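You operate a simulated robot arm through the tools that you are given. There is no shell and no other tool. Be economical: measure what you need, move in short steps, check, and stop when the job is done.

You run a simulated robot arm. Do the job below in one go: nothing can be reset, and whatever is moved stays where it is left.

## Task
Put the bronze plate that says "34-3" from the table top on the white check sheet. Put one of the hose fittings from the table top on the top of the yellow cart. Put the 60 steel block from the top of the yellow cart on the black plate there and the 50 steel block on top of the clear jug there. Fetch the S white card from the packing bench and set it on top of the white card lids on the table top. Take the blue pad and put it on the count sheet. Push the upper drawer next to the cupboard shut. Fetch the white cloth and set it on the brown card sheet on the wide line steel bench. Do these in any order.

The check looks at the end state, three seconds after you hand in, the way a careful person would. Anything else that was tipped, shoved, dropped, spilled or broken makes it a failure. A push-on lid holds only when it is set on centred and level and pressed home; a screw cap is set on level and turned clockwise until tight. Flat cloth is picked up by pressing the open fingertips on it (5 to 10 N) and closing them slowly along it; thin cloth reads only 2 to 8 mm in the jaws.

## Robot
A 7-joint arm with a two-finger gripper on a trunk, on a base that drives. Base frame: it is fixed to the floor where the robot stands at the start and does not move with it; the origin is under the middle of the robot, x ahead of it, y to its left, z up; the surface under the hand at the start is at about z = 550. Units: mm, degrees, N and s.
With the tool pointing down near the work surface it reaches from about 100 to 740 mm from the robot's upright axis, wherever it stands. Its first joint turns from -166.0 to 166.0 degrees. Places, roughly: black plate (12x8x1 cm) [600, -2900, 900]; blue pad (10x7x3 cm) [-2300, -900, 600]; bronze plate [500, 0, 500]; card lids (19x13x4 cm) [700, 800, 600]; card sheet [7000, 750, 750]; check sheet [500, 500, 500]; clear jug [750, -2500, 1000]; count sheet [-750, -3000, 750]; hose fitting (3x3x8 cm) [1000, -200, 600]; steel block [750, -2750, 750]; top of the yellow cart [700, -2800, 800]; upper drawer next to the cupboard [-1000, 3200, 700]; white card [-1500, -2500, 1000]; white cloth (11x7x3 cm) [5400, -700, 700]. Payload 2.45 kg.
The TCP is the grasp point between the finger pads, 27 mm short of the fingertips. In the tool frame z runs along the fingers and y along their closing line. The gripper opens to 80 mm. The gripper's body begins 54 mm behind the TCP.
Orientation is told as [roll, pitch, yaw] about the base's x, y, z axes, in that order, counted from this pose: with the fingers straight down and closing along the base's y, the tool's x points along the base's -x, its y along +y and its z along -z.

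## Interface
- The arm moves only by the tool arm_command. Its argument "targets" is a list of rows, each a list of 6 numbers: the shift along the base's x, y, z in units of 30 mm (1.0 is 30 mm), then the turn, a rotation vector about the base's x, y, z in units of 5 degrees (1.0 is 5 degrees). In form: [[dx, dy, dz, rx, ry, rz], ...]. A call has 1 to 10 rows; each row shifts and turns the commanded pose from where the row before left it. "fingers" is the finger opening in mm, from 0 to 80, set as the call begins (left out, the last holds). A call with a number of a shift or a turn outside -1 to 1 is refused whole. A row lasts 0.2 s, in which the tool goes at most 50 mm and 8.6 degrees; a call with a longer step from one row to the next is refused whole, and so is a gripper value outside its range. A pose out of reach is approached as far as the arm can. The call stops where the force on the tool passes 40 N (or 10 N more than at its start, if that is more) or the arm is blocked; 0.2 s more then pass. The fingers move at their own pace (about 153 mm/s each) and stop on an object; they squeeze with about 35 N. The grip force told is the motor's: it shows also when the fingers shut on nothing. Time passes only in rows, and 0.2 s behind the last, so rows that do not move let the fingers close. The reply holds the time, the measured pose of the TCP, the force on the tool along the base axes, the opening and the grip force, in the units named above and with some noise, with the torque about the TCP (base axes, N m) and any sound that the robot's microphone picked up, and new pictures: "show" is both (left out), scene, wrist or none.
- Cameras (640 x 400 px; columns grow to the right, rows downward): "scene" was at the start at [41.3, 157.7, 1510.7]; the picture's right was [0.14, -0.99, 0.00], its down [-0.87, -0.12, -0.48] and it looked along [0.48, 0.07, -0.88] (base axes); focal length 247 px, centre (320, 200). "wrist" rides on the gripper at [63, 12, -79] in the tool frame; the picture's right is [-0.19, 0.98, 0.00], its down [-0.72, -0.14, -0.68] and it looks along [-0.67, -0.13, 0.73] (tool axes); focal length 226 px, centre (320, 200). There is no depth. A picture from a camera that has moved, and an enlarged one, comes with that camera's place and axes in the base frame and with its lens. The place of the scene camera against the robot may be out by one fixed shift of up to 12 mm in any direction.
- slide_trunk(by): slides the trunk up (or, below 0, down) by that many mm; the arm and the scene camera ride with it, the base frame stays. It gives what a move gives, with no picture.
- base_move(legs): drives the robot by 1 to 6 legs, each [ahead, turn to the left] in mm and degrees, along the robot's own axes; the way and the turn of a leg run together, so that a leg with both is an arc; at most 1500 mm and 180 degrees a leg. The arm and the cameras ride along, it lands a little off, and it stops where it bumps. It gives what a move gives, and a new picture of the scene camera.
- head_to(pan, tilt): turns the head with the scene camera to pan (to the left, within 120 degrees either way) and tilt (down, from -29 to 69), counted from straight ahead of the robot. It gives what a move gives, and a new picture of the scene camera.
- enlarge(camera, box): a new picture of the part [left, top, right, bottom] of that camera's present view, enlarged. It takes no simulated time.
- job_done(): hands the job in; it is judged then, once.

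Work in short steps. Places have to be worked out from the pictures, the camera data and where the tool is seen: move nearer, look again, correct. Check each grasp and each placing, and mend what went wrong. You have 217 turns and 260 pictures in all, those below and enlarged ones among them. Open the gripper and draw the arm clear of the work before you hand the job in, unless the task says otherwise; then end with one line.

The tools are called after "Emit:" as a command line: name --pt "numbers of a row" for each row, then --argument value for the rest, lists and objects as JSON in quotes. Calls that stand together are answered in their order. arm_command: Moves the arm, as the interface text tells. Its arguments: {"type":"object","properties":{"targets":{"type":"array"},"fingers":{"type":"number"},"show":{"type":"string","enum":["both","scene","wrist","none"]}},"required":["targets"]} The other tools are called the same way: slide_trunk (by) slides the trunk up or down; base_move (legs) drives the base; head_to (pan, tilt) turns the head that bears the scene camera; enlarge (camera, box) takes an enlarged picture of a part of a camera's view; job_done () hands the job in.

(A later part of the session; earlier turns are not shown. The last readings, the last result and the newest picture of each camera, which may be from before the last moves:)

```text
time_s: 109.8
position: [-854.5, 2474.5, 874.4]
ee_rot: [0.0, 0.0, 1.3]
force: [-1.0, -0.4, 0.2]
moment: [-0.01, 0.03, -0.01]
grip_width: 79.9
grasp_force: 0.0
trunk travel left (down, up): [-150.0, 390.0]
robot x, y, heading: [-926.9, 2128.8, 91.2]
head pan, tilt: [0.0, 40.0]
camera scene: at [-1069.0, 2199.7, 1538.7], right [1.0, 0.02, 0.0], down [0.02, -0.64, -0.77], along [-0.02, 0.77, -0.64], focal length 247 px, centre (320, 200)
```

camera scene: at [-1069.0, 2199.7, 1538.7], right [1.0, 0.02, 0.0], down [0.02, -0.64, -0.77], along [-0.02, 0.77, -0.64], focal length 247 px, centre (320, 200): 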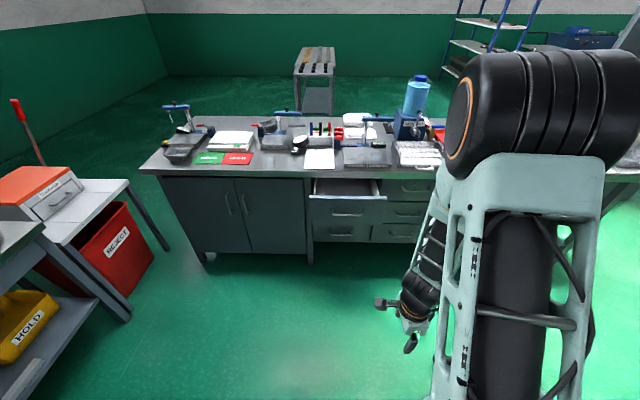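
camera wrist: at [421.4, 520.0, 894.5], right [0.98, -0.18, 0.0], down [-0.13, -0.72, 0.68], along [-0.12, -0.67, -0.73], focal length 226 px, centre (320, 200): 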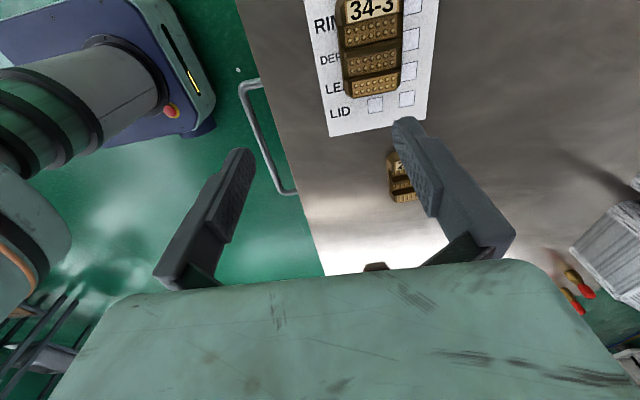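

Emit:
enlarge --camera "scene" --box '[270, 130, 450, 250]'

```text
3.33 times, centred on (360, 190) of scene
camera zoom: at [-1069.0, 2199.7, 1538.7], right [1.0, 0.02, 0.0], down [0.02, -0.64, -0.77], along [-0.02, 0.77, -0.64], focal length 825 px, centre (187, 233)
```

zoom: 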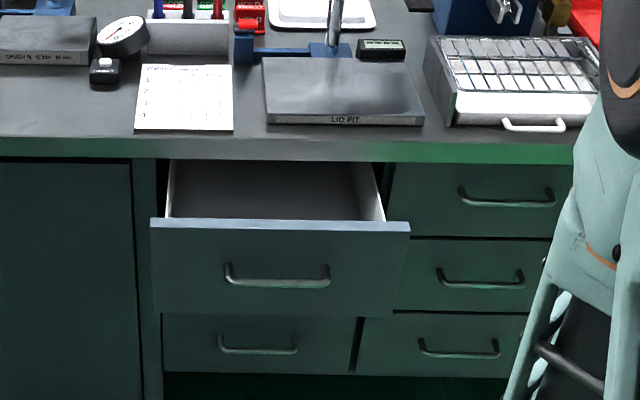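

The drawer stands out about 165 mm: its face is near y≈3144, centre x≈-956, z about 590–764. I'll point the closed fingers horizontally toward it and push above the handle.

Emit:
arm_command --pt "-0.167 0.3 -0.2 1 0 0" --pt "-0.167 0.3 -0.2 1 0 0" --pt "-0.167 0.3 -0.2 1 0 0" --pt "-0.167 0.3 -0.2 1 0 0" --pt "-0.167 0.3 -0.2 1 0 0" --pt "-0.167 0.3 -0.2 1 0 0" --pt "-0.167 0.3 -0.2 1 0 0" --pt "-0.167 0.3 -0.2 1 0 0" --pt "-0.167 0.3 -0.2 1 0 0" --fingers 0 --show "none"

Emit:
arm_command --pt "-0.167 0 -0.4 1 0 0" --pt "-0.167 0 -0.4 1 0 0" --pt "-0.167 0 -0.4 1 0 0" --pt "-0.167 0 -0.4 1 0 0" --pt "-0.167 0 -0.4 1 0 0" --pt "-0.167 0 -0.4 1 0 0" --pt "-0.167 0 -0.4 1 0 0" --pt "-0.167 0 -0.4 1 0 0" --pt "-0.167 0 -0.4 1 0 0" --show "scene"

```text
time_s: 111.8
position: [-898.0, 2564.4, 818.8]
ee_rot: [45.0, -0.9, 0.9]
force: [-0.7, -0.2, 0.0]
moment: [-0.03, -0.01, -0.02]
grip_width: 0.0
grasp_force: 30.2
out of reach, approached as far as the arm can: row 4, 5
trunk travel left (down, up): [-150.0, 390.0]
robot x, y, heading: [-925.2, 2129.1, 91.3]
head pan, tilt: [0.0, 40.0]
```

```text
time_s: 113.8
position: [-944.6, 2563.3, 709.5]
ee_rot: [90.0, -1.3, 0.0]
force: [0.0, 0.1, 0.6]
moment: [0.0, 0.0, 0.03]
grip_width: 0.0
grasp_force: 30.4
trunk travel left (down, up): [-150.0, 390.0]
robot x, y, heading: [-921.1, 2126.6, 91.3]
head pan, tilt: [0.0, 40.0]
camera scene: at [-1068.8, 2199.7, 1538.8], right [1.0, 0.02, 0.0], down [0.02, -0.64, -0.77], along [-0.02, 0.77, -0.64], focal length 247 px, centre (320, 200)
```

scene: 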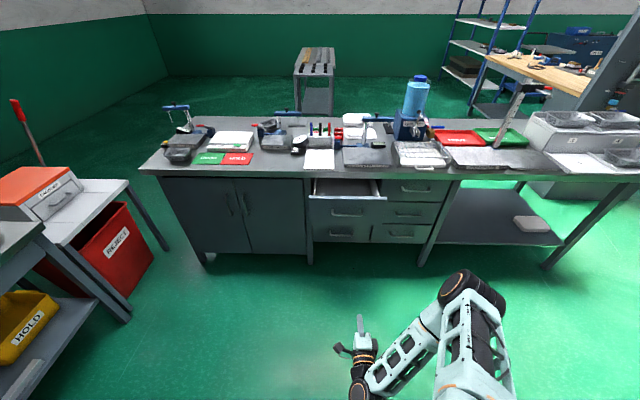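

The fingers point ahead. Drive 480 mm forward so the fingertips stop short of the drawer.

Emit:
base_move --legs '[[480, 0]]'

Emit:
head_to --pan 0 --tilt 55

```text
time_s: 116.7
position: [-949.5, 3054.2, 709.9]
ee_rot: [90.2, -1.3, -0.4]
force: [0.0, 0.3, -0.2]
moment: [-0.07, 0.0, 0.01]
grip_width: 0.1
grasp_force: 30.1
trunk travel left (down, up): [-150.0, 390.0]
robot x, y, heading: [-933.4, 2621.1, 91.0]
head pan, tilt: [0.0, 40.0]
camera scene: at [-1078.2, 2691.3, 1538.8], right [1.0, 0.02, 0.0], down [0.01, -0.64, -0.77], along [-0.01, 0.77, -0.64], focal length 247 px, centre (320, 200)
```

scene: 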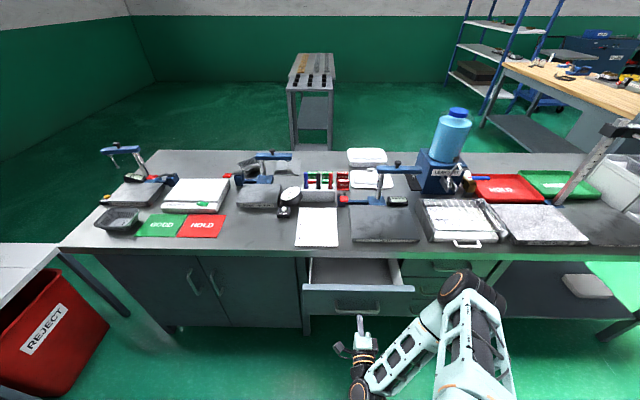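

```text
time_s: 117.5
position: [-950.4, 3056.1, 711.0]
ee_rot: [90.2, -1.4, -0.3]
force: [0.4, 0.6, 0.6]
moment: [0.01, -0.01, 0.03]
grip_width: 0.0
grasp_force: 29.4
trunk travel left (down, up): [-150.0, 390.0]
robot x, y, heading: [-932.3, 2619.9, 91.0]
head pan, tilt: [0.0, 55.0]
camera scene: at [-1078.0, 2678.4, 1518.1], right [1.0, 0.02, 0.0], down [0.01, -0.82, -0.57], along [-0.01, 0.57, -0.82], focal length 247 px, centre (320, 200)
```

scene: 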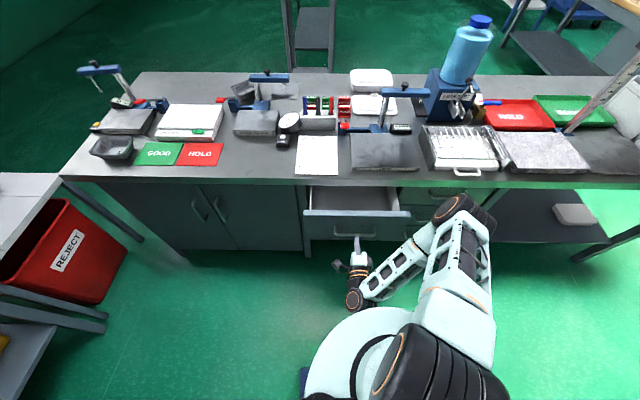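

Fingertips at y≈3083, drawer face ≈3148. Push forward in modest steps.

Emit:
arm_command --pt "0 0.6 0 0 0 0" --pt "0 0.6 0 0 0 0" --pt "0 0.6 0 0 0 0" --pt "0 0.6 0 0 0 0" --pt "0 0.6 0 0 0 0" --pt "0 0.6 0 0 0 0" --pt "0 0.6 0 0 0 0" --pt "0 0.6 0 0 0 0" --pt "0 0.6 0 0 0 0" --pt "0 0.6 0 0 0 0" --show "scene"

```text
time_s: 119.7
position: [-950.4, 3233.2, 708.1]
ee_rot: [89.7, -1.2, -0.4]
force: [0.0, -2.5, -12.1]
moment: [-0.06, 0.07, -0.01]
grip_width: 0.0
grasp_force: 29.9
trunk travel left (down, up): [-150.0, 390.0]
robot x, y, heading: [-931.7, 2615.6, 91.1]
head pan, tilt: [0.0, 55.0]
camera scene: at [-1078.0, 2678.8, 1517.9], right [1.0, 0.02, 0.0], down [0.01, -0.82, -0.57], along [-0.01, 0.57, -0.82], focal length 247 px, centre (320, 200)
```

scene: 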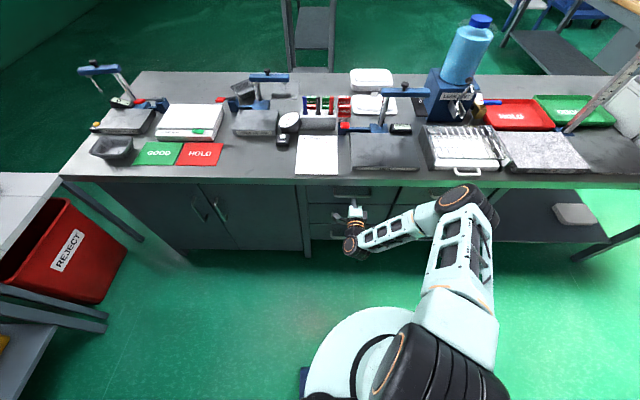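

Emit:
arm_command --pt "0 0.3 0 0 0 0" --pt "0 0.3 0 0 0 0" --pt "0 0.3 0 0 0 0" --pt "0 0.3 0 0 0 0" --pt "0 0.3 0 0 0 0" --show "scene"

Emit:
enlarge --camera "scene" --box '[280, 160, 460, 260]'

```text
time_s: 120.3
position: [-951.3, 3249.1, 707.4]
ee_rot: [89.5, -1.2, -0.1]
force: [-0.5, -3.4, -2.2]
moment: [0.08, 0.0, -0.01]
grip_width: 0.0
grasp_force: 29.1
trunk travel left (down, up): [-150.0, 390.0]
robot x, y, heading: [-936.7, 2616.7, 90.9]
head pan, tilt: [0.0, 55.0]
stopped in row 3: the force on the tool passed its limit at 48 N (the readings are from after the stop); the commanded pose is now the measured one
camera scene: at [-1078.0, 2678.1, 1518.3], right [1.0, 0.02, 0.0], down [0.01, -0.82, -0.57], along [-0.01, 0.57, -0.82], focal length 247 px, centre (320, 200)
```

scene: 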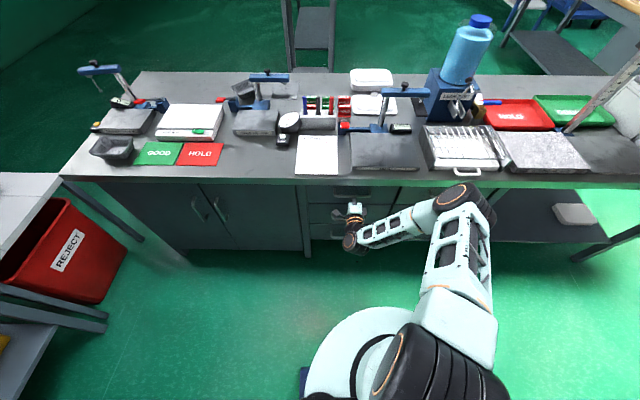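

```text
3.56 times, centred on (370, 210) of scene
camera zoom: at [-1078.0, 2678.1, 1518.3], right [1.0, 0.02, 0.0], down [0.01, -0.82, -0.57], along [-0.01, 0.57, -0.82], focal length 880 px, centre (142, 164)
```

zoom: 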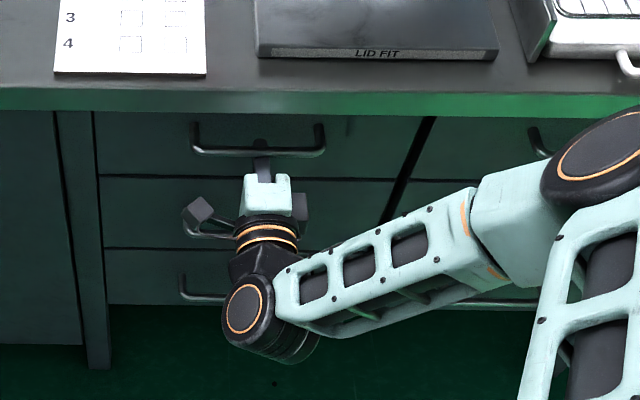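

The drawer met its stop (48 N). I back off straight and check that it stays shut.

Emit:
arm_command --pt "0 -0.5 0 0 0 0" --pt "0 -1 0 0 0 0" --pt "0 -1 0 0 0 0" --pt "0 -1 0 0 0 0" --pt "0 -1 0 0 0 0" --pt "0 -1 0 0 0 0" --pt "0 -1 0 0 0 0" --show "none"

Emit:
enlarge --camera "scene" --box '[280, 160, 460, 260]'

```text
time_s: 121.9
position: [-949.9, 3055.7, 709.5]
ee_rot: [89.7, -1.2, -0.5]
force: [-0.5, -0.1, -0.4]
moment: [-0.01, -0.01, 0.01]
grip_width: 0.2
grasp_force: 30.1
trunk travel left (down, up): [-150.0, 390.0]
robot x, y, heading: [-927.6, 2621.1, 90.9]
head pan, tilt: [0.0, 55.0]
```

```text
3.56 times, centred on (370, 210) of scene
camera zoom: at [-1078.0, 2678.2, 1518.1], right [1.0, 0.02, 0.0], down [0.01, -0.82, -0.57], along [-0.01, 0.57, -0.82], focal length 880 px, centre (142, 164)
```

zoom: 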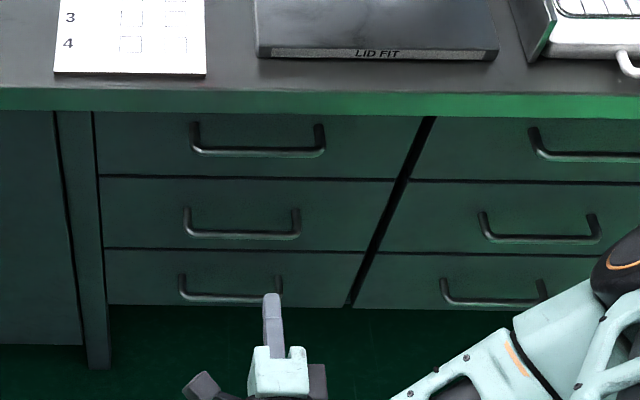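

Drawer is flush. I bring the tool back to pointing down and drive toward the bench with the blue pad.

Emit:
arm_command --pt "0.3 0 0.4 -1 0 0" --pt "0.3 0 0.4 -1 0 0" --pt "0.3 0 0.4 -1 0 0" --pt "0.3 0 0.4 -1 0 0" --pt "0.3 0 0.4 -1 0 0" --pt "0.3 0 0.4 -1 0 0" --pt "0.3 0 0.4 -1 0 0" --pt "0.3 0 0.4 -1 0 0" --pt "0.3 0 0.4 -1 0 0" --fingers 80 --show "none"

Emit:
arm_command --pt "0 -0.3 0.3 -1 0 0" --pt "0 -0.3 0.3 -1 0 0" --pt "0 -0.3 0.3 -1 0 0" --pt "0 -0.3 0.3 -1 0 0" --pt "0 -0.3 0.3 -1 0 0" --pt "0 -0.3 0.3 -1 0 0" --pt "0 -0.3 0.3 -1 0 0" --pt "0 -0.3 0.3 -1 0 0" --pt "0 -0.3 0.3 -1 0 0" --show "none"

Emit:
base_move --legs '[[-500, 0], [0, 180], [1500, 0], [1450, 0], [0, -90]]'

```text
time_s: 123.9
position: [-869.8, 3053.9, 817.4]
ee_rot: [44.6, -1.1, 0.7]
force: [-0.3, 0.0, 0.5]
moment: [0.0, -0.01, 0.0]
grip_width: 79.8
grasp_force: 0.0
trunk travel left (down, up): [-150.0, 390.0]
robot x, y, heading: [-928.3, 2619.6, 91.0]
head pan, tilt: [0.0, 55.0]
```

```text
time_s: 125.9
position: [-870.3, 2974.0, 897.9]
ee_rot: [-0.4, -0.3, 1.2]
force: [-0.9, 0.7, 0.3]
moment: [0.03, 0.01, -0.01]
grip_width: 80.3
grasp_force: 0.1
trunk travel left (down, up): [-150.0, 390.0]
robot x, y, heading: [-936.3, 2620.4, 90.8]
head pan, tilt: [0.0, 55.0]
```

```text
time_s: 154.2
position: [-1058.4, -771.6, 897.8]
ee_rot: [-0.3, -0.5, 95.3]
force: [-0.2, -0.1, -0.4]
moment: [-0.06, 0.03, 0.02]
grip_width: 79.9
grasp_force: 0.0
trunk travel left (down, up): [-150.0, 390.0]
robot x, y, heading: [-699.4, -811.1, -174.7]
head pan, tilt: [0.0, 55.0]
camera scene: at [-743.4, -946.9, 1518.1], right [-0.09, 1.0, 0.0], down [0.82, 0.07, -0.57], along [-0.57, -0.05, -0.82], focal length 247 px, centre (320, 200)
```

scene: 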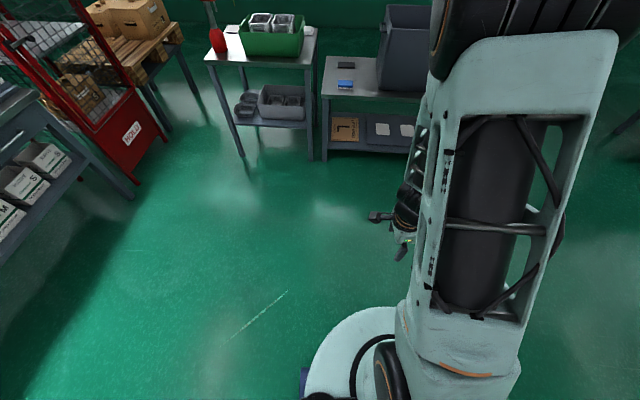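

Pad at about (-2333,-917). Drive 1050 mm ahead toward it.

Emit:
base_move --legs '[[1050, 0]]'

Emit:
enlarge --camera "scene" --box '[270, 60, 470, 230]'

```text
time_s: 159.6
position: [-2086.4, -857.2, 898.2]
ee_rot: [-0.2, -0.4, 95.0]
force: [-0.3, -0.3, 0.3]
moment: [0.03, -0.02, 0.01]
grip_width: 79.9
grasp_force: 0.0
trunk travel left (down, up): [-150.0, 390.0]
robot x, y, heading: [-1727.1, -896.3, -175.5]
head pan, tilt: [0.0, 55.0]
camera scene: at [-1772.9, -1033.4, 1518.1], right [-0.08, 1.0, 0.0], down [0.82, 0.07, -0.57], along [-0.57, -0.05, -0.82], focal length 247 px, centre (320, 200)
```

scene: 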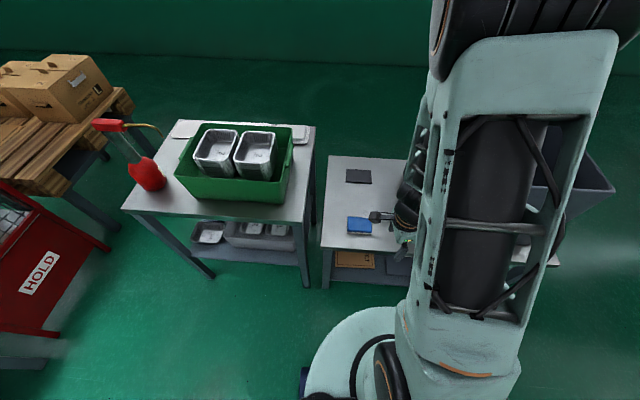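

```text
2.35 times, centred on (370, 145) of scene
camera zoom: at [-1772.9, -1033.4, 1518.1], right [-0.08, 1.0, 0.0], down [0.82, 0.07, -0.57], along [-0.57, -0.05, -0.82], focal length 582 px, centre (202, 329)
```

zoom: 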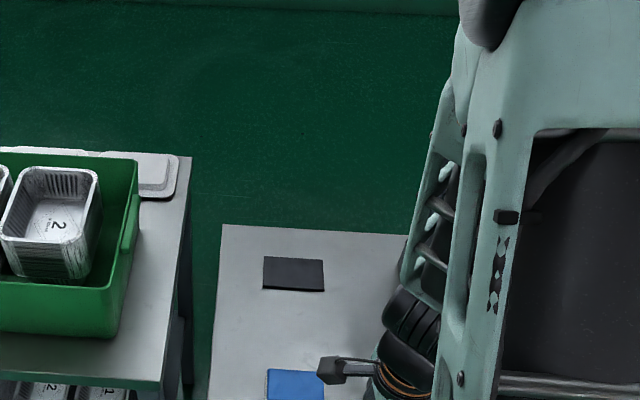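

I bring the hand over the pad, high, to measure with the wrist camera.

Emit:
arm_command --pt "-0.9 -0.35 -0.15 0 0 0" --pt "-0.9 -0.35 -0.15 0 0 0" --pt "-0.9 -0.35 -0.15 0 0 0" --pt "-0.9 -0.35 -0.15 0 0 0" --pt "-0.9 -0.35 -0.15 0 0 0" --pt "-0.9 -0.35 -0.15 0 0 0" --pt "-0.7 -0.3 -0.15 0 0 0" --show "wrist"

```text
time_s: 161.2
position: [-2268.7, -929.0, 864.6]
ee_rot: [-0.5, -0.4, 95.0]
force: [-0.3, -0.5, -0.8]
moment: [0.01, 0.0, 0.0]
grip_width: 80.2
grasp_force: 0.3
trunk travel left (down, up): [-150.0, 390.0]
robot x, y, heading: [-1725.3, -893.5, -175.5]
head pan, tilt: [0.0, 55.0]
camera wrist: at [-2276.7, -994.6, 942.9], right [-0.99, 0.11, -0.01], down [0.07, 0.72, 0.69], along [0.08, 0.68, -0.73], focal length 226 px, centre (320, 200)
```

wrist: 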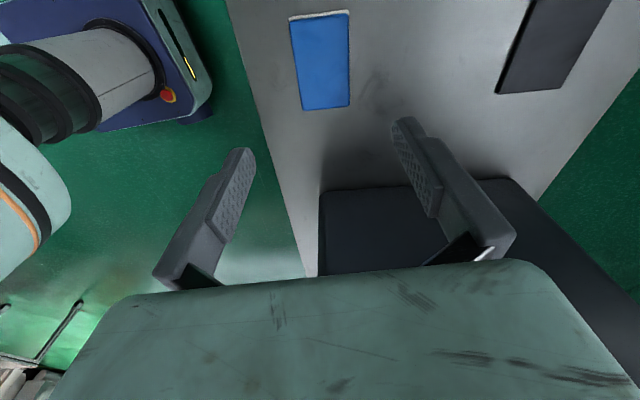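

Pad centre (-2270,-927), top z≈620, aligned with the axes, ~65 mm wide along x. I straighten yaw to 90° and go down.

Emit:
arm_command --pt "0 0 -1 0 0 -1" --pt "0 0.05 -1 0 0 0" --pt "0 0 -1 0 0 0" --pt "0 0 -1 0 0 0" --pt "0 0 -1 0 0 0" --pt "0 0 -1 0 0 0" --pt "0 0 -0.8 0 0 0" --pt "0 0 -0.5 0 0 0" --pt "0 0 0 0 0 0" --show "wrist"

```text
time_s: 162.9
position: [-2271.3, -927.1, 658.6]
ee_rot: [0.0, -0.2, 90.1]
force: [5.3, 1.0, 20.3]
moment: [-0.15, -0.6, -0.04]
grip_width: 75.3
grasp_force: 0.0
trunk travel left (down, up): [-150.0, 390.0]
robot x, y, heading: [-1727.7, -898.5, -175.3]
head pan, tilt: [0.0, 55.0]
stopped in row 8: the force on the tool passed its limit at 62 N (the readings are from after the stop); the commanded pose is now the measured one
camera wrist: at [-2283.8, -991.0, 735.1], right [-0.98, 0.19, 0.0], down [0.14, 0.72, 0.68], along [0.13, 0.67, -0.73], focal length 226 px, centre (320, 200)
```

wrist: 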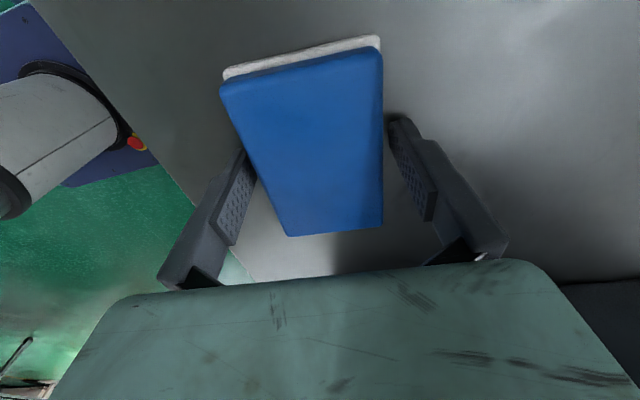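

Fingertips touched the bench (z≈631), pad slightly toward the +x finger. I lift 6 mm, shift 4 mm, and close.

Emit:
arm_command --pt "0 0 0.3 0 0 0" --pt "0.13 0 -0.1 0 0 0" --pt "0 0 0 0 0 0" --show "wrist"

```text
time_s: 163.7
position: [-2267.9, -927.1, 660.9]
ee_rot: [-0.1, -0.3, 90.0]
force: [0.3, 0.1, -0.2]
moment: [-0.03, -0.03, 0.0]
grip_width: 79.8
grasp_force: 0.1
trunk travel left (down, up): [-150.0, 390.0]
robot x, y, heading: [-1727.4, -897.0, -175.3]
head pan, tilt: [0.0, 55.0]
camera wrist: at [-2280.6, -991.4, 739.5], right [-0.98, 0.19, 0.0], down [0.14, 0.71, 0.69], along [0.13, 0.67, -0.73], focal length 226 px, centre (320, 200)
```

wrist: 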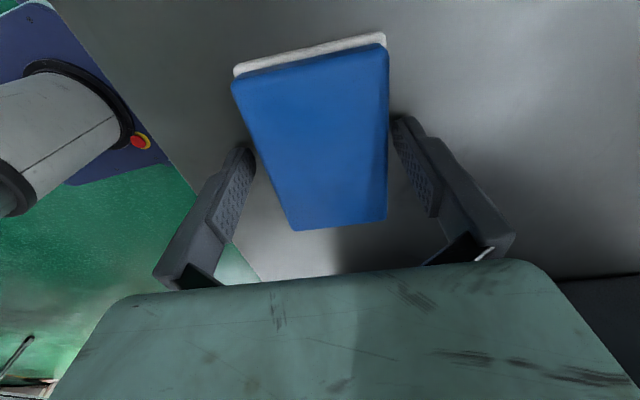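

Centred now. Close and lift a little.

Emit:
arm_command --pt "0 0 0 0 0 0" --pt "0 0 0 0 0 0" --pt "0 0 0 0 0 0" --pt "0 0 0.5 0 0 0" --pt "0 0 1 0 0 0" --pt "0 0 1 0 0 0" --pt "0 0 1 0 0 0" --pt "0 0 1 0 0 0" --pt "0 0 1 0 0 0" --pt "0 0 1 0 0 0" --fingers 20 --show "wrist"

```text
time_s: 165.9
position: [-2268.6, -925.5, 857.4]
ee_rot: [0.0, -0.2, 90.0]
force: [0.6, -0.7, -0.4]
moment: [0.0, -0.02, -0.02]
grip_width: 66.9
grasp_force: 34.9
trunk travel left (down, up): [-150.0, 390.0]
robot x, y, heading: [-1727.1, -898.8, -175.3]
head pan, tilt: [0.0, 55.0]
camera wrist: at [-2282.1, -990.1, 935.0], right [-0.98, 0.19, 0.0], down [0.14, 0.71, 0.68], along [0.13, 0.67, -0.73], focal length 226 px, centre (320, 200)
```

wrist: 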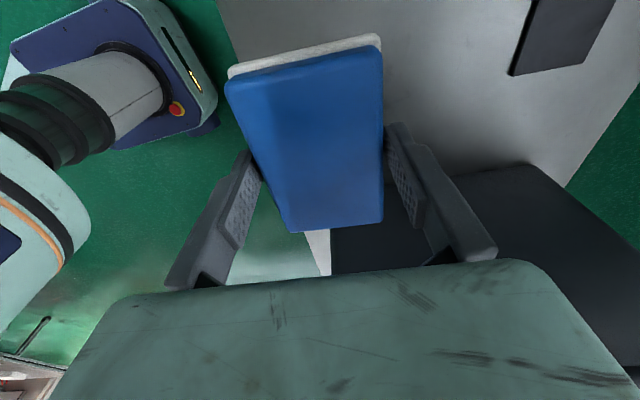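

The pad is held. Retract, reverse, and drive to the packing bench.

Emit:
arm_command --pt "1 0 1 0 0 0" --pt "1 0 1 0 0 0" --pt "1 0 1 0 0 0" --pt "1 0 0.5 0 0 0" --pt "1 0 0 0 0 0" --pt "1 0 0 0 0 0" --show "none"

Emit:
base_move --legs '[[-950, 0], [0, 85], [1000, 0]]'

```text
time_s: 167.3
position: [-2085.6, -928.6, 962.3]
ee_rot: [0.0, -0.3, 90.1]
force: [-0.2, -0.5, -0.5]
moment: [0.01, -0.01, -0.01]
grip_width: 67.2
grasp_force: 35.1
trunk travel left (down, up): [-150.0, 390.0]
robot x, y, heading: [-1728.5, -896.9, -175.5]
head pan, tilt: [0.0, 55.0]
```

```text
time_s: 181.0
position: [-782.9, -2204.1, 960.9]
ee_rot: [-0.2, -0.4, 174.6]
force: [-0.4, -0.2, 0.0]
moment: [0.02, 0.03, 0.02]
grip_width: 67.0
grasp_force: 35.5
trunk travel left (down, up): [-150.0, 390.0]
robot x, y, heading: [-776.7, -1846.0, -90.7]
head pan, tilt: [0.0, 55.0]
camera scene: at [-641.6, -1890.0, 1518.1], right [-1.0, 0.01, 0.0], down [0.01, 0.82, -0.57], along [-0.01, -0.57, -0.82], focal length 247 px, centre (320, 200)
```

scene: 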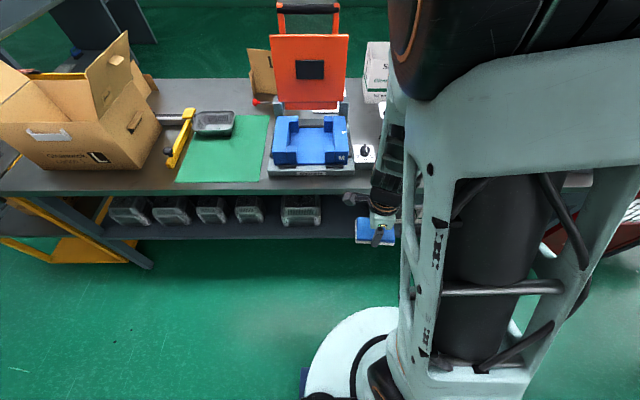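

The arm hides part of the bench; I turn the head right to see the rest.

Emit:
head_to --pan -45 --tilt 42

```text
time_s: 182.1
position: [-781.1, -2203.9, 960.5]
ee_rot: [0.0, -0.3, 174.6]
force: [0.3, 0.7, -0.8]
moment: [0.0, 0.02, 0.01]
grip_width: 67.0
grasp_force: 35.1
trunk travel left (down, up): [-150.0, 390.0]
robot x, y, heading: [-776.7, -1846.5, -90.4]
head pan, tilt: [-45.0, 42.0]
camera scene: at [-700.6, -1876.2, 1535.8], right [-0.7, 0.71, 0.0], down [0.48, 0.47, -0.74], along [-0.53, -0.52, -0.67], focal length 247 px, centre (320, 200)
```

scene: 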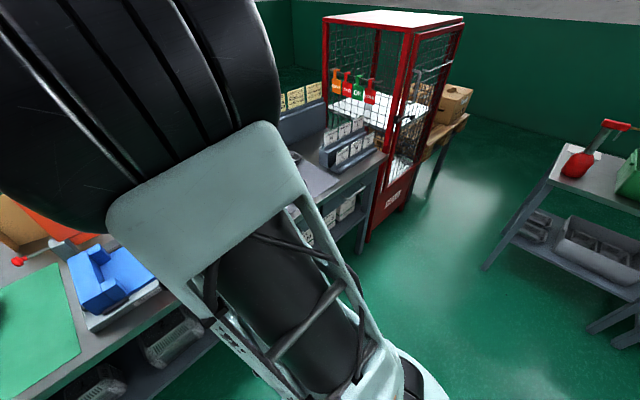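

Emit:
arm_command --pt "1 0 0 0 0 0" --pt "1 0 0 0 0 0" --pt "1 0 0 0 0 0" --pt "1 0 0 0 0 0" --pt "1 0 0 0 0 0" --pt "1 0 0 0 0 0" --pt "1 0 0 0 0 0" --pt "1 0 0 0 0 0" --pt "1 0.3 0 0 0 0" --pt "1 0.3 0 0 0 0" --show "scene"

```text
time_s: 184.3
position: [-480.2, -2185.9, 958.9]
ee_rot: [-0.1, -0.3, 174.5]
force: [0.0, 0.1, -0.6]
moment: [0.03, -0.01, 0.01]
grip_width: 67.0
grasp_force: 35.4
trunk travel left (down, up): [-150.0, 390.0]
robot x, y, heading: [-776.1, -1842.6, -90.6]
head pan, tilt: [-45.0, 42.0]
camera scene: at [-691.3, -1879.5, 1529.5], right [-0.77, 0.63, 0.0], down [0.46, 0.56, -0.69], along [-0.44, -0.53, -0.72], focal length 247 px, centre (320, 200)
```

scene: 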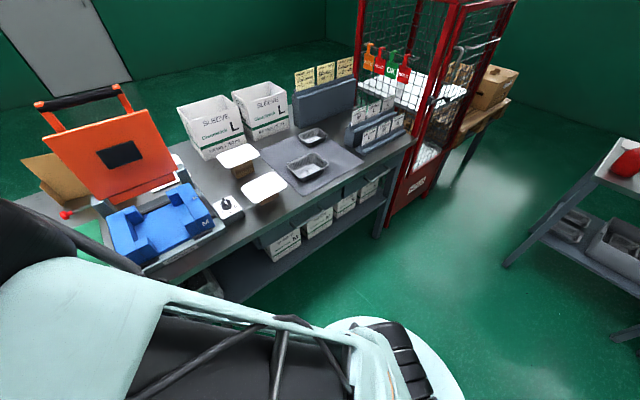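

Emit:
enlarge --camera "scene" --box '[170, 60, 430, 220]'

Emit:
head_to --pan -20 --tilt 45

```text
2.46 times, centred on (300, 140) of scene
camera zoom: at [-691.3, -1879.5, 1529.5], right [-0.77, 0.63, 0.0], down [0.46, 0.56, -0.69], along [-0.44, -0.53, -0.72], focal length 609 px, centre (369, 348)
```

zoom: 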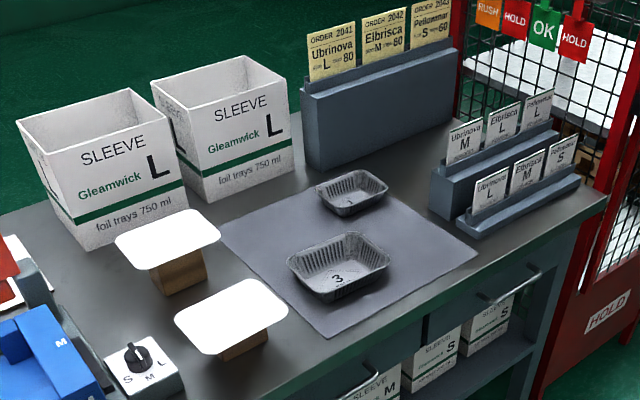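

```text
time_s: 185.2
position: [-480.0, -2185.5, 959.6]
ee_rot: [0.0, -0.2, 174.7]
force: [0.9, 0.2, 0.0]
moment: [0.01, 0.0, -0.02]
grip_width: 67.2
grasp_force: 35.0
trunk travel left (down, up): [-150.0, 390.0]
robot x, y, heading: [-776.0, -1844.0, -90.6]
head pan, tilt: [-20.0, 45.0]
camera scene: at [-669.4, -1893.8, 1531.5], right [-0.94, 0.35, 0.0], down [0.25, 0.66, -0.71], along [-0.25, -0.66, -0.71], focal length 247 px, centre (320, 200)
```

scene: 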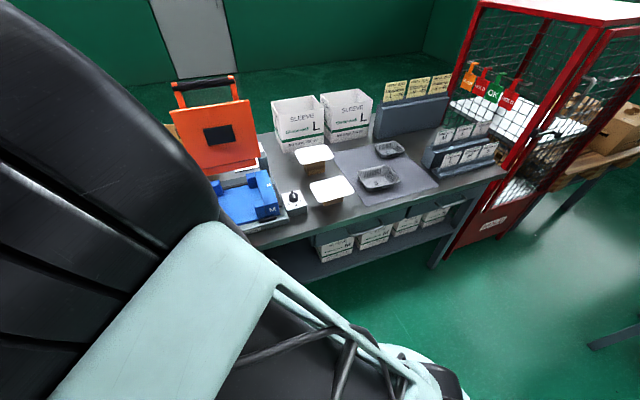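

The rack at the right holds the white cards (S is lower row, right). The count sheet should be behind the blue fixture; I enlarge there.

Emit:
enlarge --camera "scene" --box '[160, 80, 360, 230]'

```text
2.67 times, centred on (260, 155) of scene
camera zoom: at [-669.4, -1893.8, 1531.5], right [-0.94, 0.35, 0.0], down [0.25, 0.66, -0.71], along [-0.25, -0.66, -0.71], focal length 660 px, centre (480, 320)
```

zoom: 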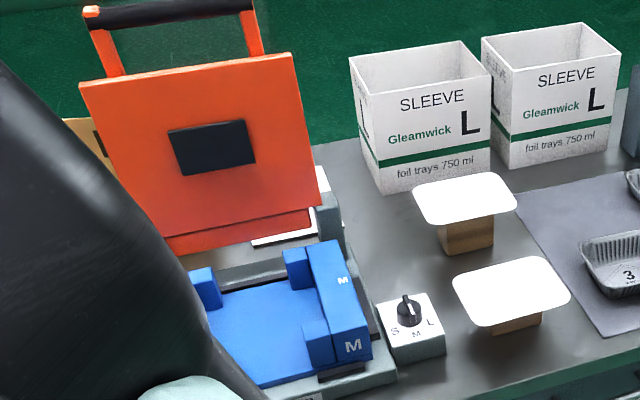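

A white sheet peeks out behind the press's orange lid at about (-680,-2950). I look flatter to see what space there is behind the bench.

Emit:
head_to --pan 0 --tilt 25

```text
time_s: 186.0
position: [-480.2, -2185.8, 961.7]
ee_rot: [-0.2, -0.3, 174.7]
force: [0.2, -0.3, -0.4]
moment: [0.04, 0.01, 0.0]
grip_width: 67.2
grasp_force: 34.6
trunk travel left (down, up): [-150.0, 390.0]
robot x, y, heading: [-781.3, -1847.7, -90.7]
head pan, tilt: [0.0, 25.0]
camera scene: at [-641.7, -1909.9, 1562.0], right [-1.0, 0.01, 0.0], down [0.01, 0.42, -0.91], along [-0.01, -0.91, -0.42], focal length 247 px, centre (320, 200)
```

scene: 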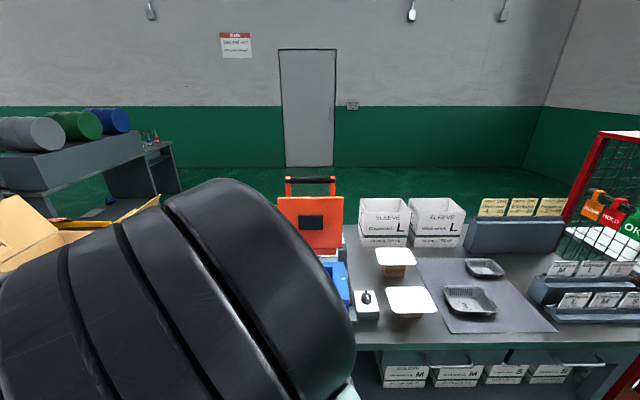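

There is plenty of space behind the bench (wall at y≈-7000). The sheet is best reached from behind, around the left. I drive left first and look at the sheet and the cart from there.

Emit:
base_move --legs '[[0, 91], [1300, 0]]'

Emit:
head_to --pan -110 --tilt 35

Emit:
head_to --pan -50 --tilt 30

```text
time_s: 196.5
position: [833.7, -1484.1, 960.6]
ee_rot: [-0.1, -0.3, -92.6]
force: [0.7, 0.8, -1.4]
moment: [0.0, 0.04, -0.01]
grip_width: 67.0
grasp_force: 34.6
trunk travel left (down, up): [-150.0, 390.0]
robot x, y, heading: [504.8, -1801.3, 2.3]
head pan, tilt: [0.0, 25.0]
camera scene: at [570.5, -1647.2, 1562.0], right [0.04, -1.0, 0.0], down [-0.42, -0.02, -0.91], along [0.91, 0.04, -0.42], focal length 247 px, centre (320, 200)
```

scene: 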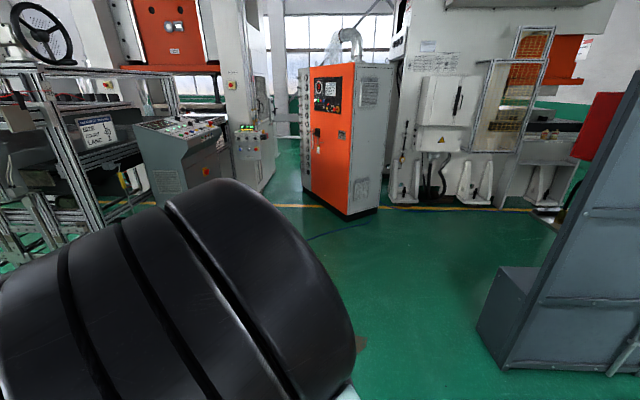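

```text
time_s: 198.4
position: [833.1, -1483.5, 960.2]
ee_rot: [-0.1, -0.2, -92.5]
force: [-0.3, 1.1, -0.4]
moment: [0.01, 0.03, 0.01]
grip_width: 66.8
grasp_force: 35.3
trunk travel left (down, up): [-150.0, 390.0]
robot x, y, heading: [505.2, -1796.5, 2.3]
head pan, tilt: [-110.0, 35.0]
camera scene: at [451.5, -1734.7, 1546.3], right [-0.95, 0.3, 0.0], down [0.17, 0.55, -0.82], along [-0.25, -0.78, -0.57], focal length 247 px, centre (320, 200)
```

scene: 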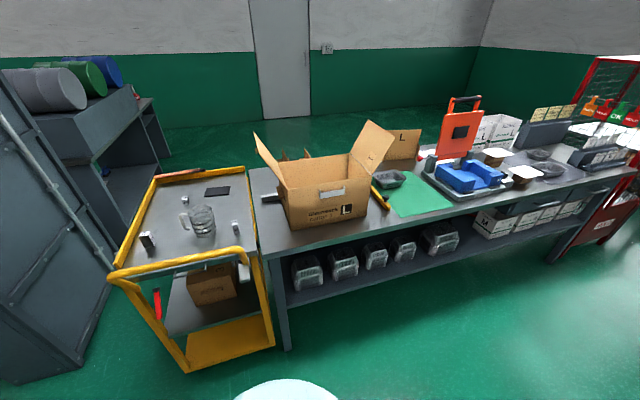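

```text
time_s: 199.7
position: [833.0, -1484.4, 961.2]
ee_rot: [0.0, -0.3, -92.5]
force: [0.4, 1.3, -0.3]
moment: [-0.04, 0.01, 0.04]
grip_width: 66.9
grasp_force: 34.6
trunk travel left (down, up): [-150.0, 390.0]
robot x, y, heading: [507.4, -1796.5, 2.2]
head pan, tilt: [-50.0, 30.0]
camera scene: at [539.1, -1717.8, 1554.1], right [-0.74, -0.67, 0.0], down [-0.34, 0.37, -0.87], along [0.58, -0.64, -0.5], focal length 247 px, centre (320, 200)
```

scene: 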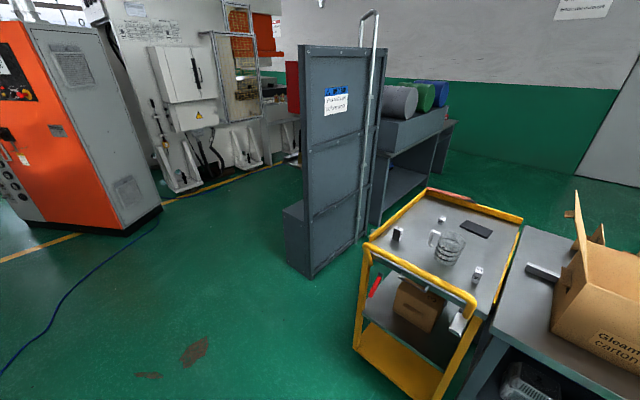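

Emit:
head_to --pan -115 --tilt 35

Emit:
enlarge --camera "scene" --box '[330, 80, 530, 210]'

```text
time_s: 201.1
position: [832.5, -1484.8, 960.3]
ee_rot: [-0.1, -0.3, -92.5]
force: [-0.4, -0.9, -0.7]
moment: [0.0, -0.03, 0.01]
grip_width: 67.1
grasp_force: 34.7
trunk travel left (down, up): [-150.0, 390.0]
robot x, y, heading: [506.4, -1799.7, 2.0]
head pan, tilt: [-115.0, 35.0]
camera scene: at [444.3, -1732.0, 1546.3], right [-0.92, 0.39, 0.0], down [0.22, 0.53, -0.82], along [-0.32, -0.76, -0.57], focal length 247 px, centre (320, 200)
```

scene: 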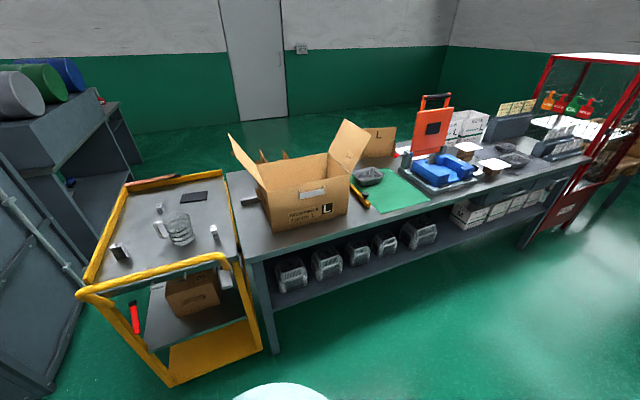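

```text
3.08 times, centred on (430, 145) of scene
camera zoom: at [444.3, -1732.0, 1546.3], right [-0.92, 0.39, 0.0], down [0.22, 0.53, -0.82], along [-0.32, -0.76, -0.57], focal length 761 px, centre (-18, 369)
```

zoom: 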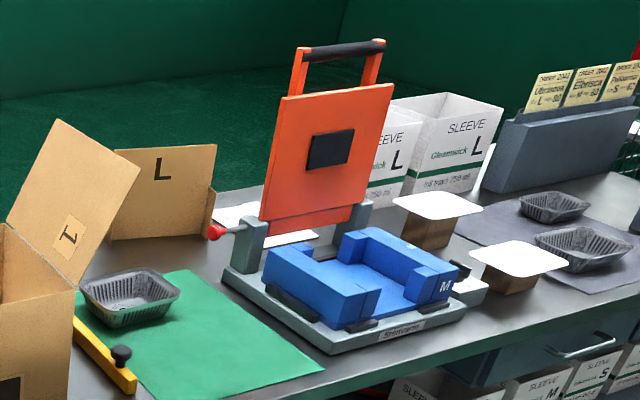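

The count sheet lies behind the press around (-720,-2900), reachable only from behind the bench. The gap between cart and partition is too tight, so I take the wide way around the partition; first leg to (2500,-1750).

Emit:
base_move --legs '[[0, -2], [1400, 0], [600, 0], [0, -90], [500, 0]]'

Emit:
head_to --pan 0 --tilt 20

```text
time_s: 217.7
position: [2775.4, -2589.8, 960.3]
ee_rot: [-0.1, -0.3, 176.1]
force: [0.3, 0.0, 0.0]
moment: [-0.03, -0.02, 0.0]
grip_width: 67.3
grasp_force: 35.4
trunk travel left (down, up): [-150.0, 390.0]
robot x, y, heading: [2473.3, -2252.0, -89.1]
head pan, tilt: [-115.0, 35.0]
camera scene: at [2525.8, -2191.3, 1546.4], right [0.41, 0.91, 0.0], down [0.52, -0.23, -0.82], along [-0.75, 0.33, -0.57], focal length 247 px, centre (320, 200)
```

scene: 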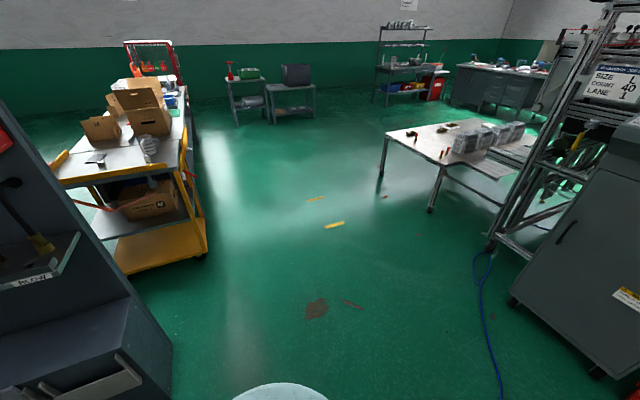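

```text
time_s: 219.6
position: [2776.2, -2592.0, 960.8]
ee_rot: [-0.1, -0.4, 176.1]
force: [0.3, 0.0, -0.1]
moment: [-0.01, -0.01, 0.0]
grip_width: 67.2
grasp_force: 35.1
trunk travel left (down, up): [-150.0, 390.0]
robot x, y, heading: [2469.7, -2257.3, -89.1]
head pan, tilt: [0.0, 20.0]
camera scene: at [2607.6, -2320.0, 1570.1], right [-1.0, -0.02, 0.0], down [-0.01, 0.34, -0.94], along [0.01, -0.94, -0.34], focal length 247 px, centre (320, 200)
```

scene: 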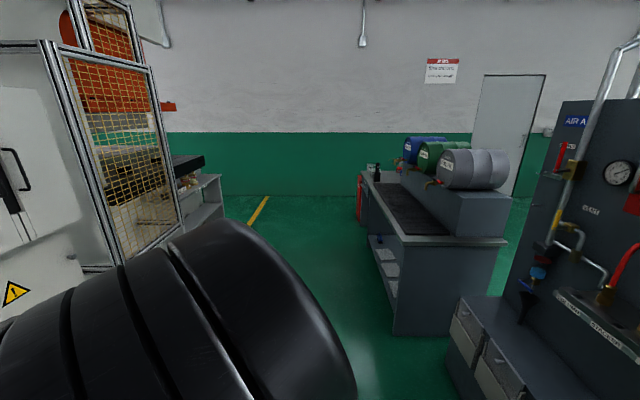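

There is a corridor left of the drum bench, then about 0.9 m between its end and the wall. I drive down and look again there.

Emit:
base_move --legs '[[1500, 0], [1500, 0], [600, 0]]'

Emit:
head_to --pan -50 --tilt 35

```text
time_s: 237.2
position: [2764.3, -6216.4, 959.4]
ee_rot: [-0.2, -0.3, 174.5]
force: [0.6, -0.3, -1.1]
moment: [0.0, -0.04, -0.04]
grip_width: 67.1
grasp_force: 35.0
trunk travel left (down, up): [-150.0, 390.0]
robot x, y, heading: [2464.7, -5873.7, -90.7]
head pan, tilt: [0.0, 20.0]
camera scene: at [2603.6, -5941.9, 1570.1], right [-1.0, 0.01, 0.0], down [0.0, 0.34, -0.94], along [-0.01, -0.94, -0.34], focal length 247 px, centre (320, 200)
```

scene: 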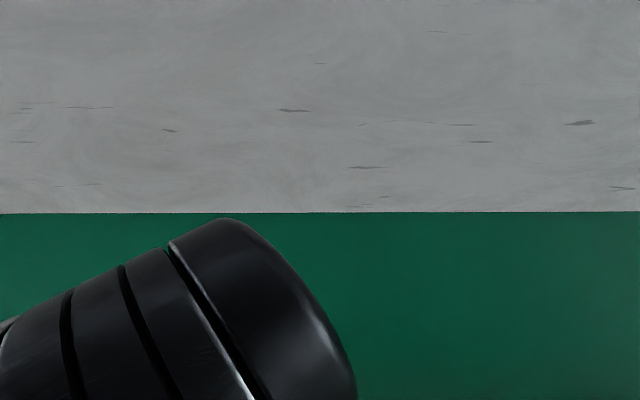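

```text
time_s: 238.3
position: [2765.9, -6216.8, 959.5]
ee_rot: [-0.2, -0.2, 174.4]
force: [-0.1, 0.2, -1.4]
moment: [-0.02, 0.02, -0.01]
grip_width: 67.1
grasp_force: 35.5
trunk travel left (down, up): [-150.0, 390.0]
robot x, y, heading: [2470.1, -5874.4, -90.7]
head pan, tilt: [-50.0, 35.0]
camera scene: at [2536.6, -5904.5, 1546.3], right [-0.63, 0.77, 0.0], down [0.44, 0.36, -0.82], along [-0.63, -0.52, -0.57], focal length 247 px, centre (320, 200)
```

scene: 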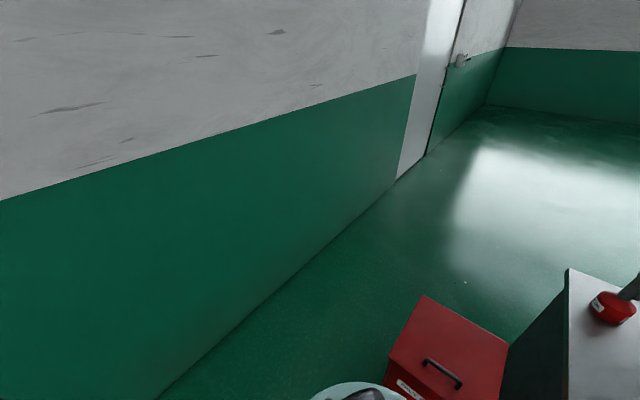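

The red box's end is at y≈-5970 and the wall at ≈-6840. I centre the arm ahead of the robot, then pass through the middle of the gap.

Emit:
arm_command --pt "-1 0 0 0 0 0" --pt "-1 0 0 0 0 0" --pt "-1 0 0 0 0 0" --pt "-1 0 0 0 0 0" --pt "-1 0 0 0 0 0" --pt "-1 0 0 0 0 0" --pt "-1 0 0 0 0 0" --pt "-1 0 0 0 0 0" --pt "-1 0 0 0 0 0" --pt "-1 0 0 0 0 0" --show "none"

Emit:
base_move --legs '[[350, 0], [0, -75], [620, 0], [0, -14]]'

```text
time_s: 240.5
position: [2464.4, -6217.5, 962.0]
ee_rot: [0.0, -0.2, 174.6]
force: [-0.7, -0.6, -1.2]
moment: [0.02, 0.04, 0.01]
grip_width: 67.2
grasp_force: 35.0
trunk travel left (down, up): [-150.0, 390.0]
robot x, y, heading: [2465.7, -5875.5, -90.7]
head pan, tilt: [-50.0, 35.0]
```

```text
time_s: 250.0
position: [1535.2, -6390.3, 962.7]
ee_rot: [-0.2, -0.2, 86.2]
force: [1.6, 0.4, -0.5]
moment: [-0.01, 0.03, -0.01]
grip_width: 67.1
grasp_force: 34.8
trunk travel left (down, up): [-150.0, 390.0]
robot x, y, heading: [1880.7, -6384.7, -179.2]
head pan, tilt: [-50.0, 35.0]
camera scene: at [1838.5, -6449.6, 1546.3], right [0.76, 0.66, 0.0], down [0.38, -0.43, -0.82], along [-0.54, 0.62, -0.57], focal length 247 px, centre (320, 200)
```

scene: 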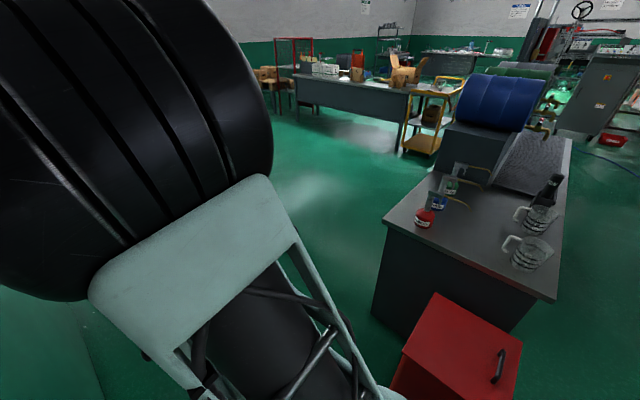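

Past the gap. Drive on behind the bench and face it.

Emit:
base_move --legs '[[1300, 0], [1300, 0], [0, -90], [1400, 0], [1200, 0]]'

Emit:
head_to --pan 10 --tilt 40

```text
time_s: 264.6
position: [-1022.7, -6263.2, 961.9]
ee_rot: [-0.2, -0.4, 54.7]
force: [-0.6, -0.5, -0.8]
moment: [0.01, -0.01, 0.0]
grip_width: 66.9
grasp_force: 35.5
trunk travel left (down, up): [-150.0, 390.0]
robot x, y, heading: [-727.0, -6432.7, 155.6]
head pan, tilt: [-50.0, 35.0]
stopped in leg 3: the robot was blocked; the commanded pose is now the measured one
camera scene: at [-795.4, -6480.5, 1546.3], right [0.96, 0.27, 0.0], down [0.16, -0.55, -0.82], along [-0.22, 0.79, -0.57], focal length 247 px, centre (320, 200)
```

scene: 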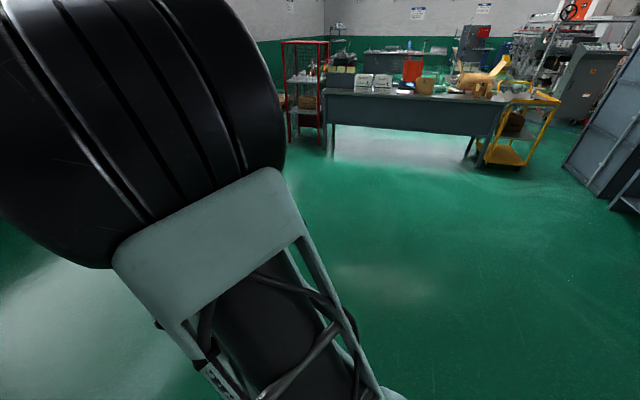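

```text
time_s: 265.9
position: [-1020.4, -6261.9, 961.0]
ee_rot: [-0.1, -0.2, 54.7]
force: [0.4, 0.1, -0.8]
moment: [0.0, -0.04, 0.01]
grip_width: 67.0
grasp_force: 34.8
trunk travel left (down, up): [-150.0, 390.0]
robot x, y, heading: [-726.2, -6437.6, 155.6]
head pan, tilt: [10.0, 40.0]
camera scene: at [-853.3, -6542.8, 1538.8], right [0.25, 0.97, 0.0], down [0.62, -0.16, -0.77], along [-0.74, 0.19, -0.64], focal length 247 px, centre (320, 200)
```

scene: 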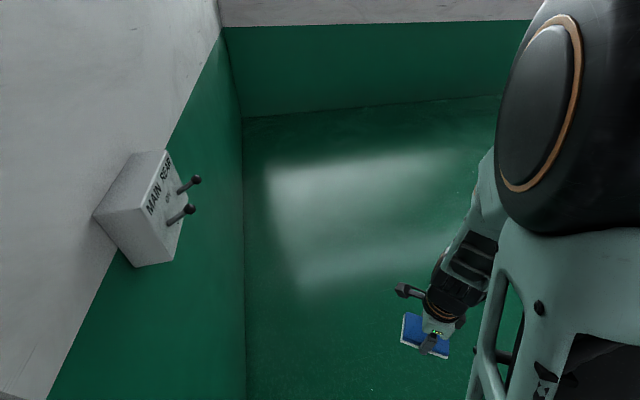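

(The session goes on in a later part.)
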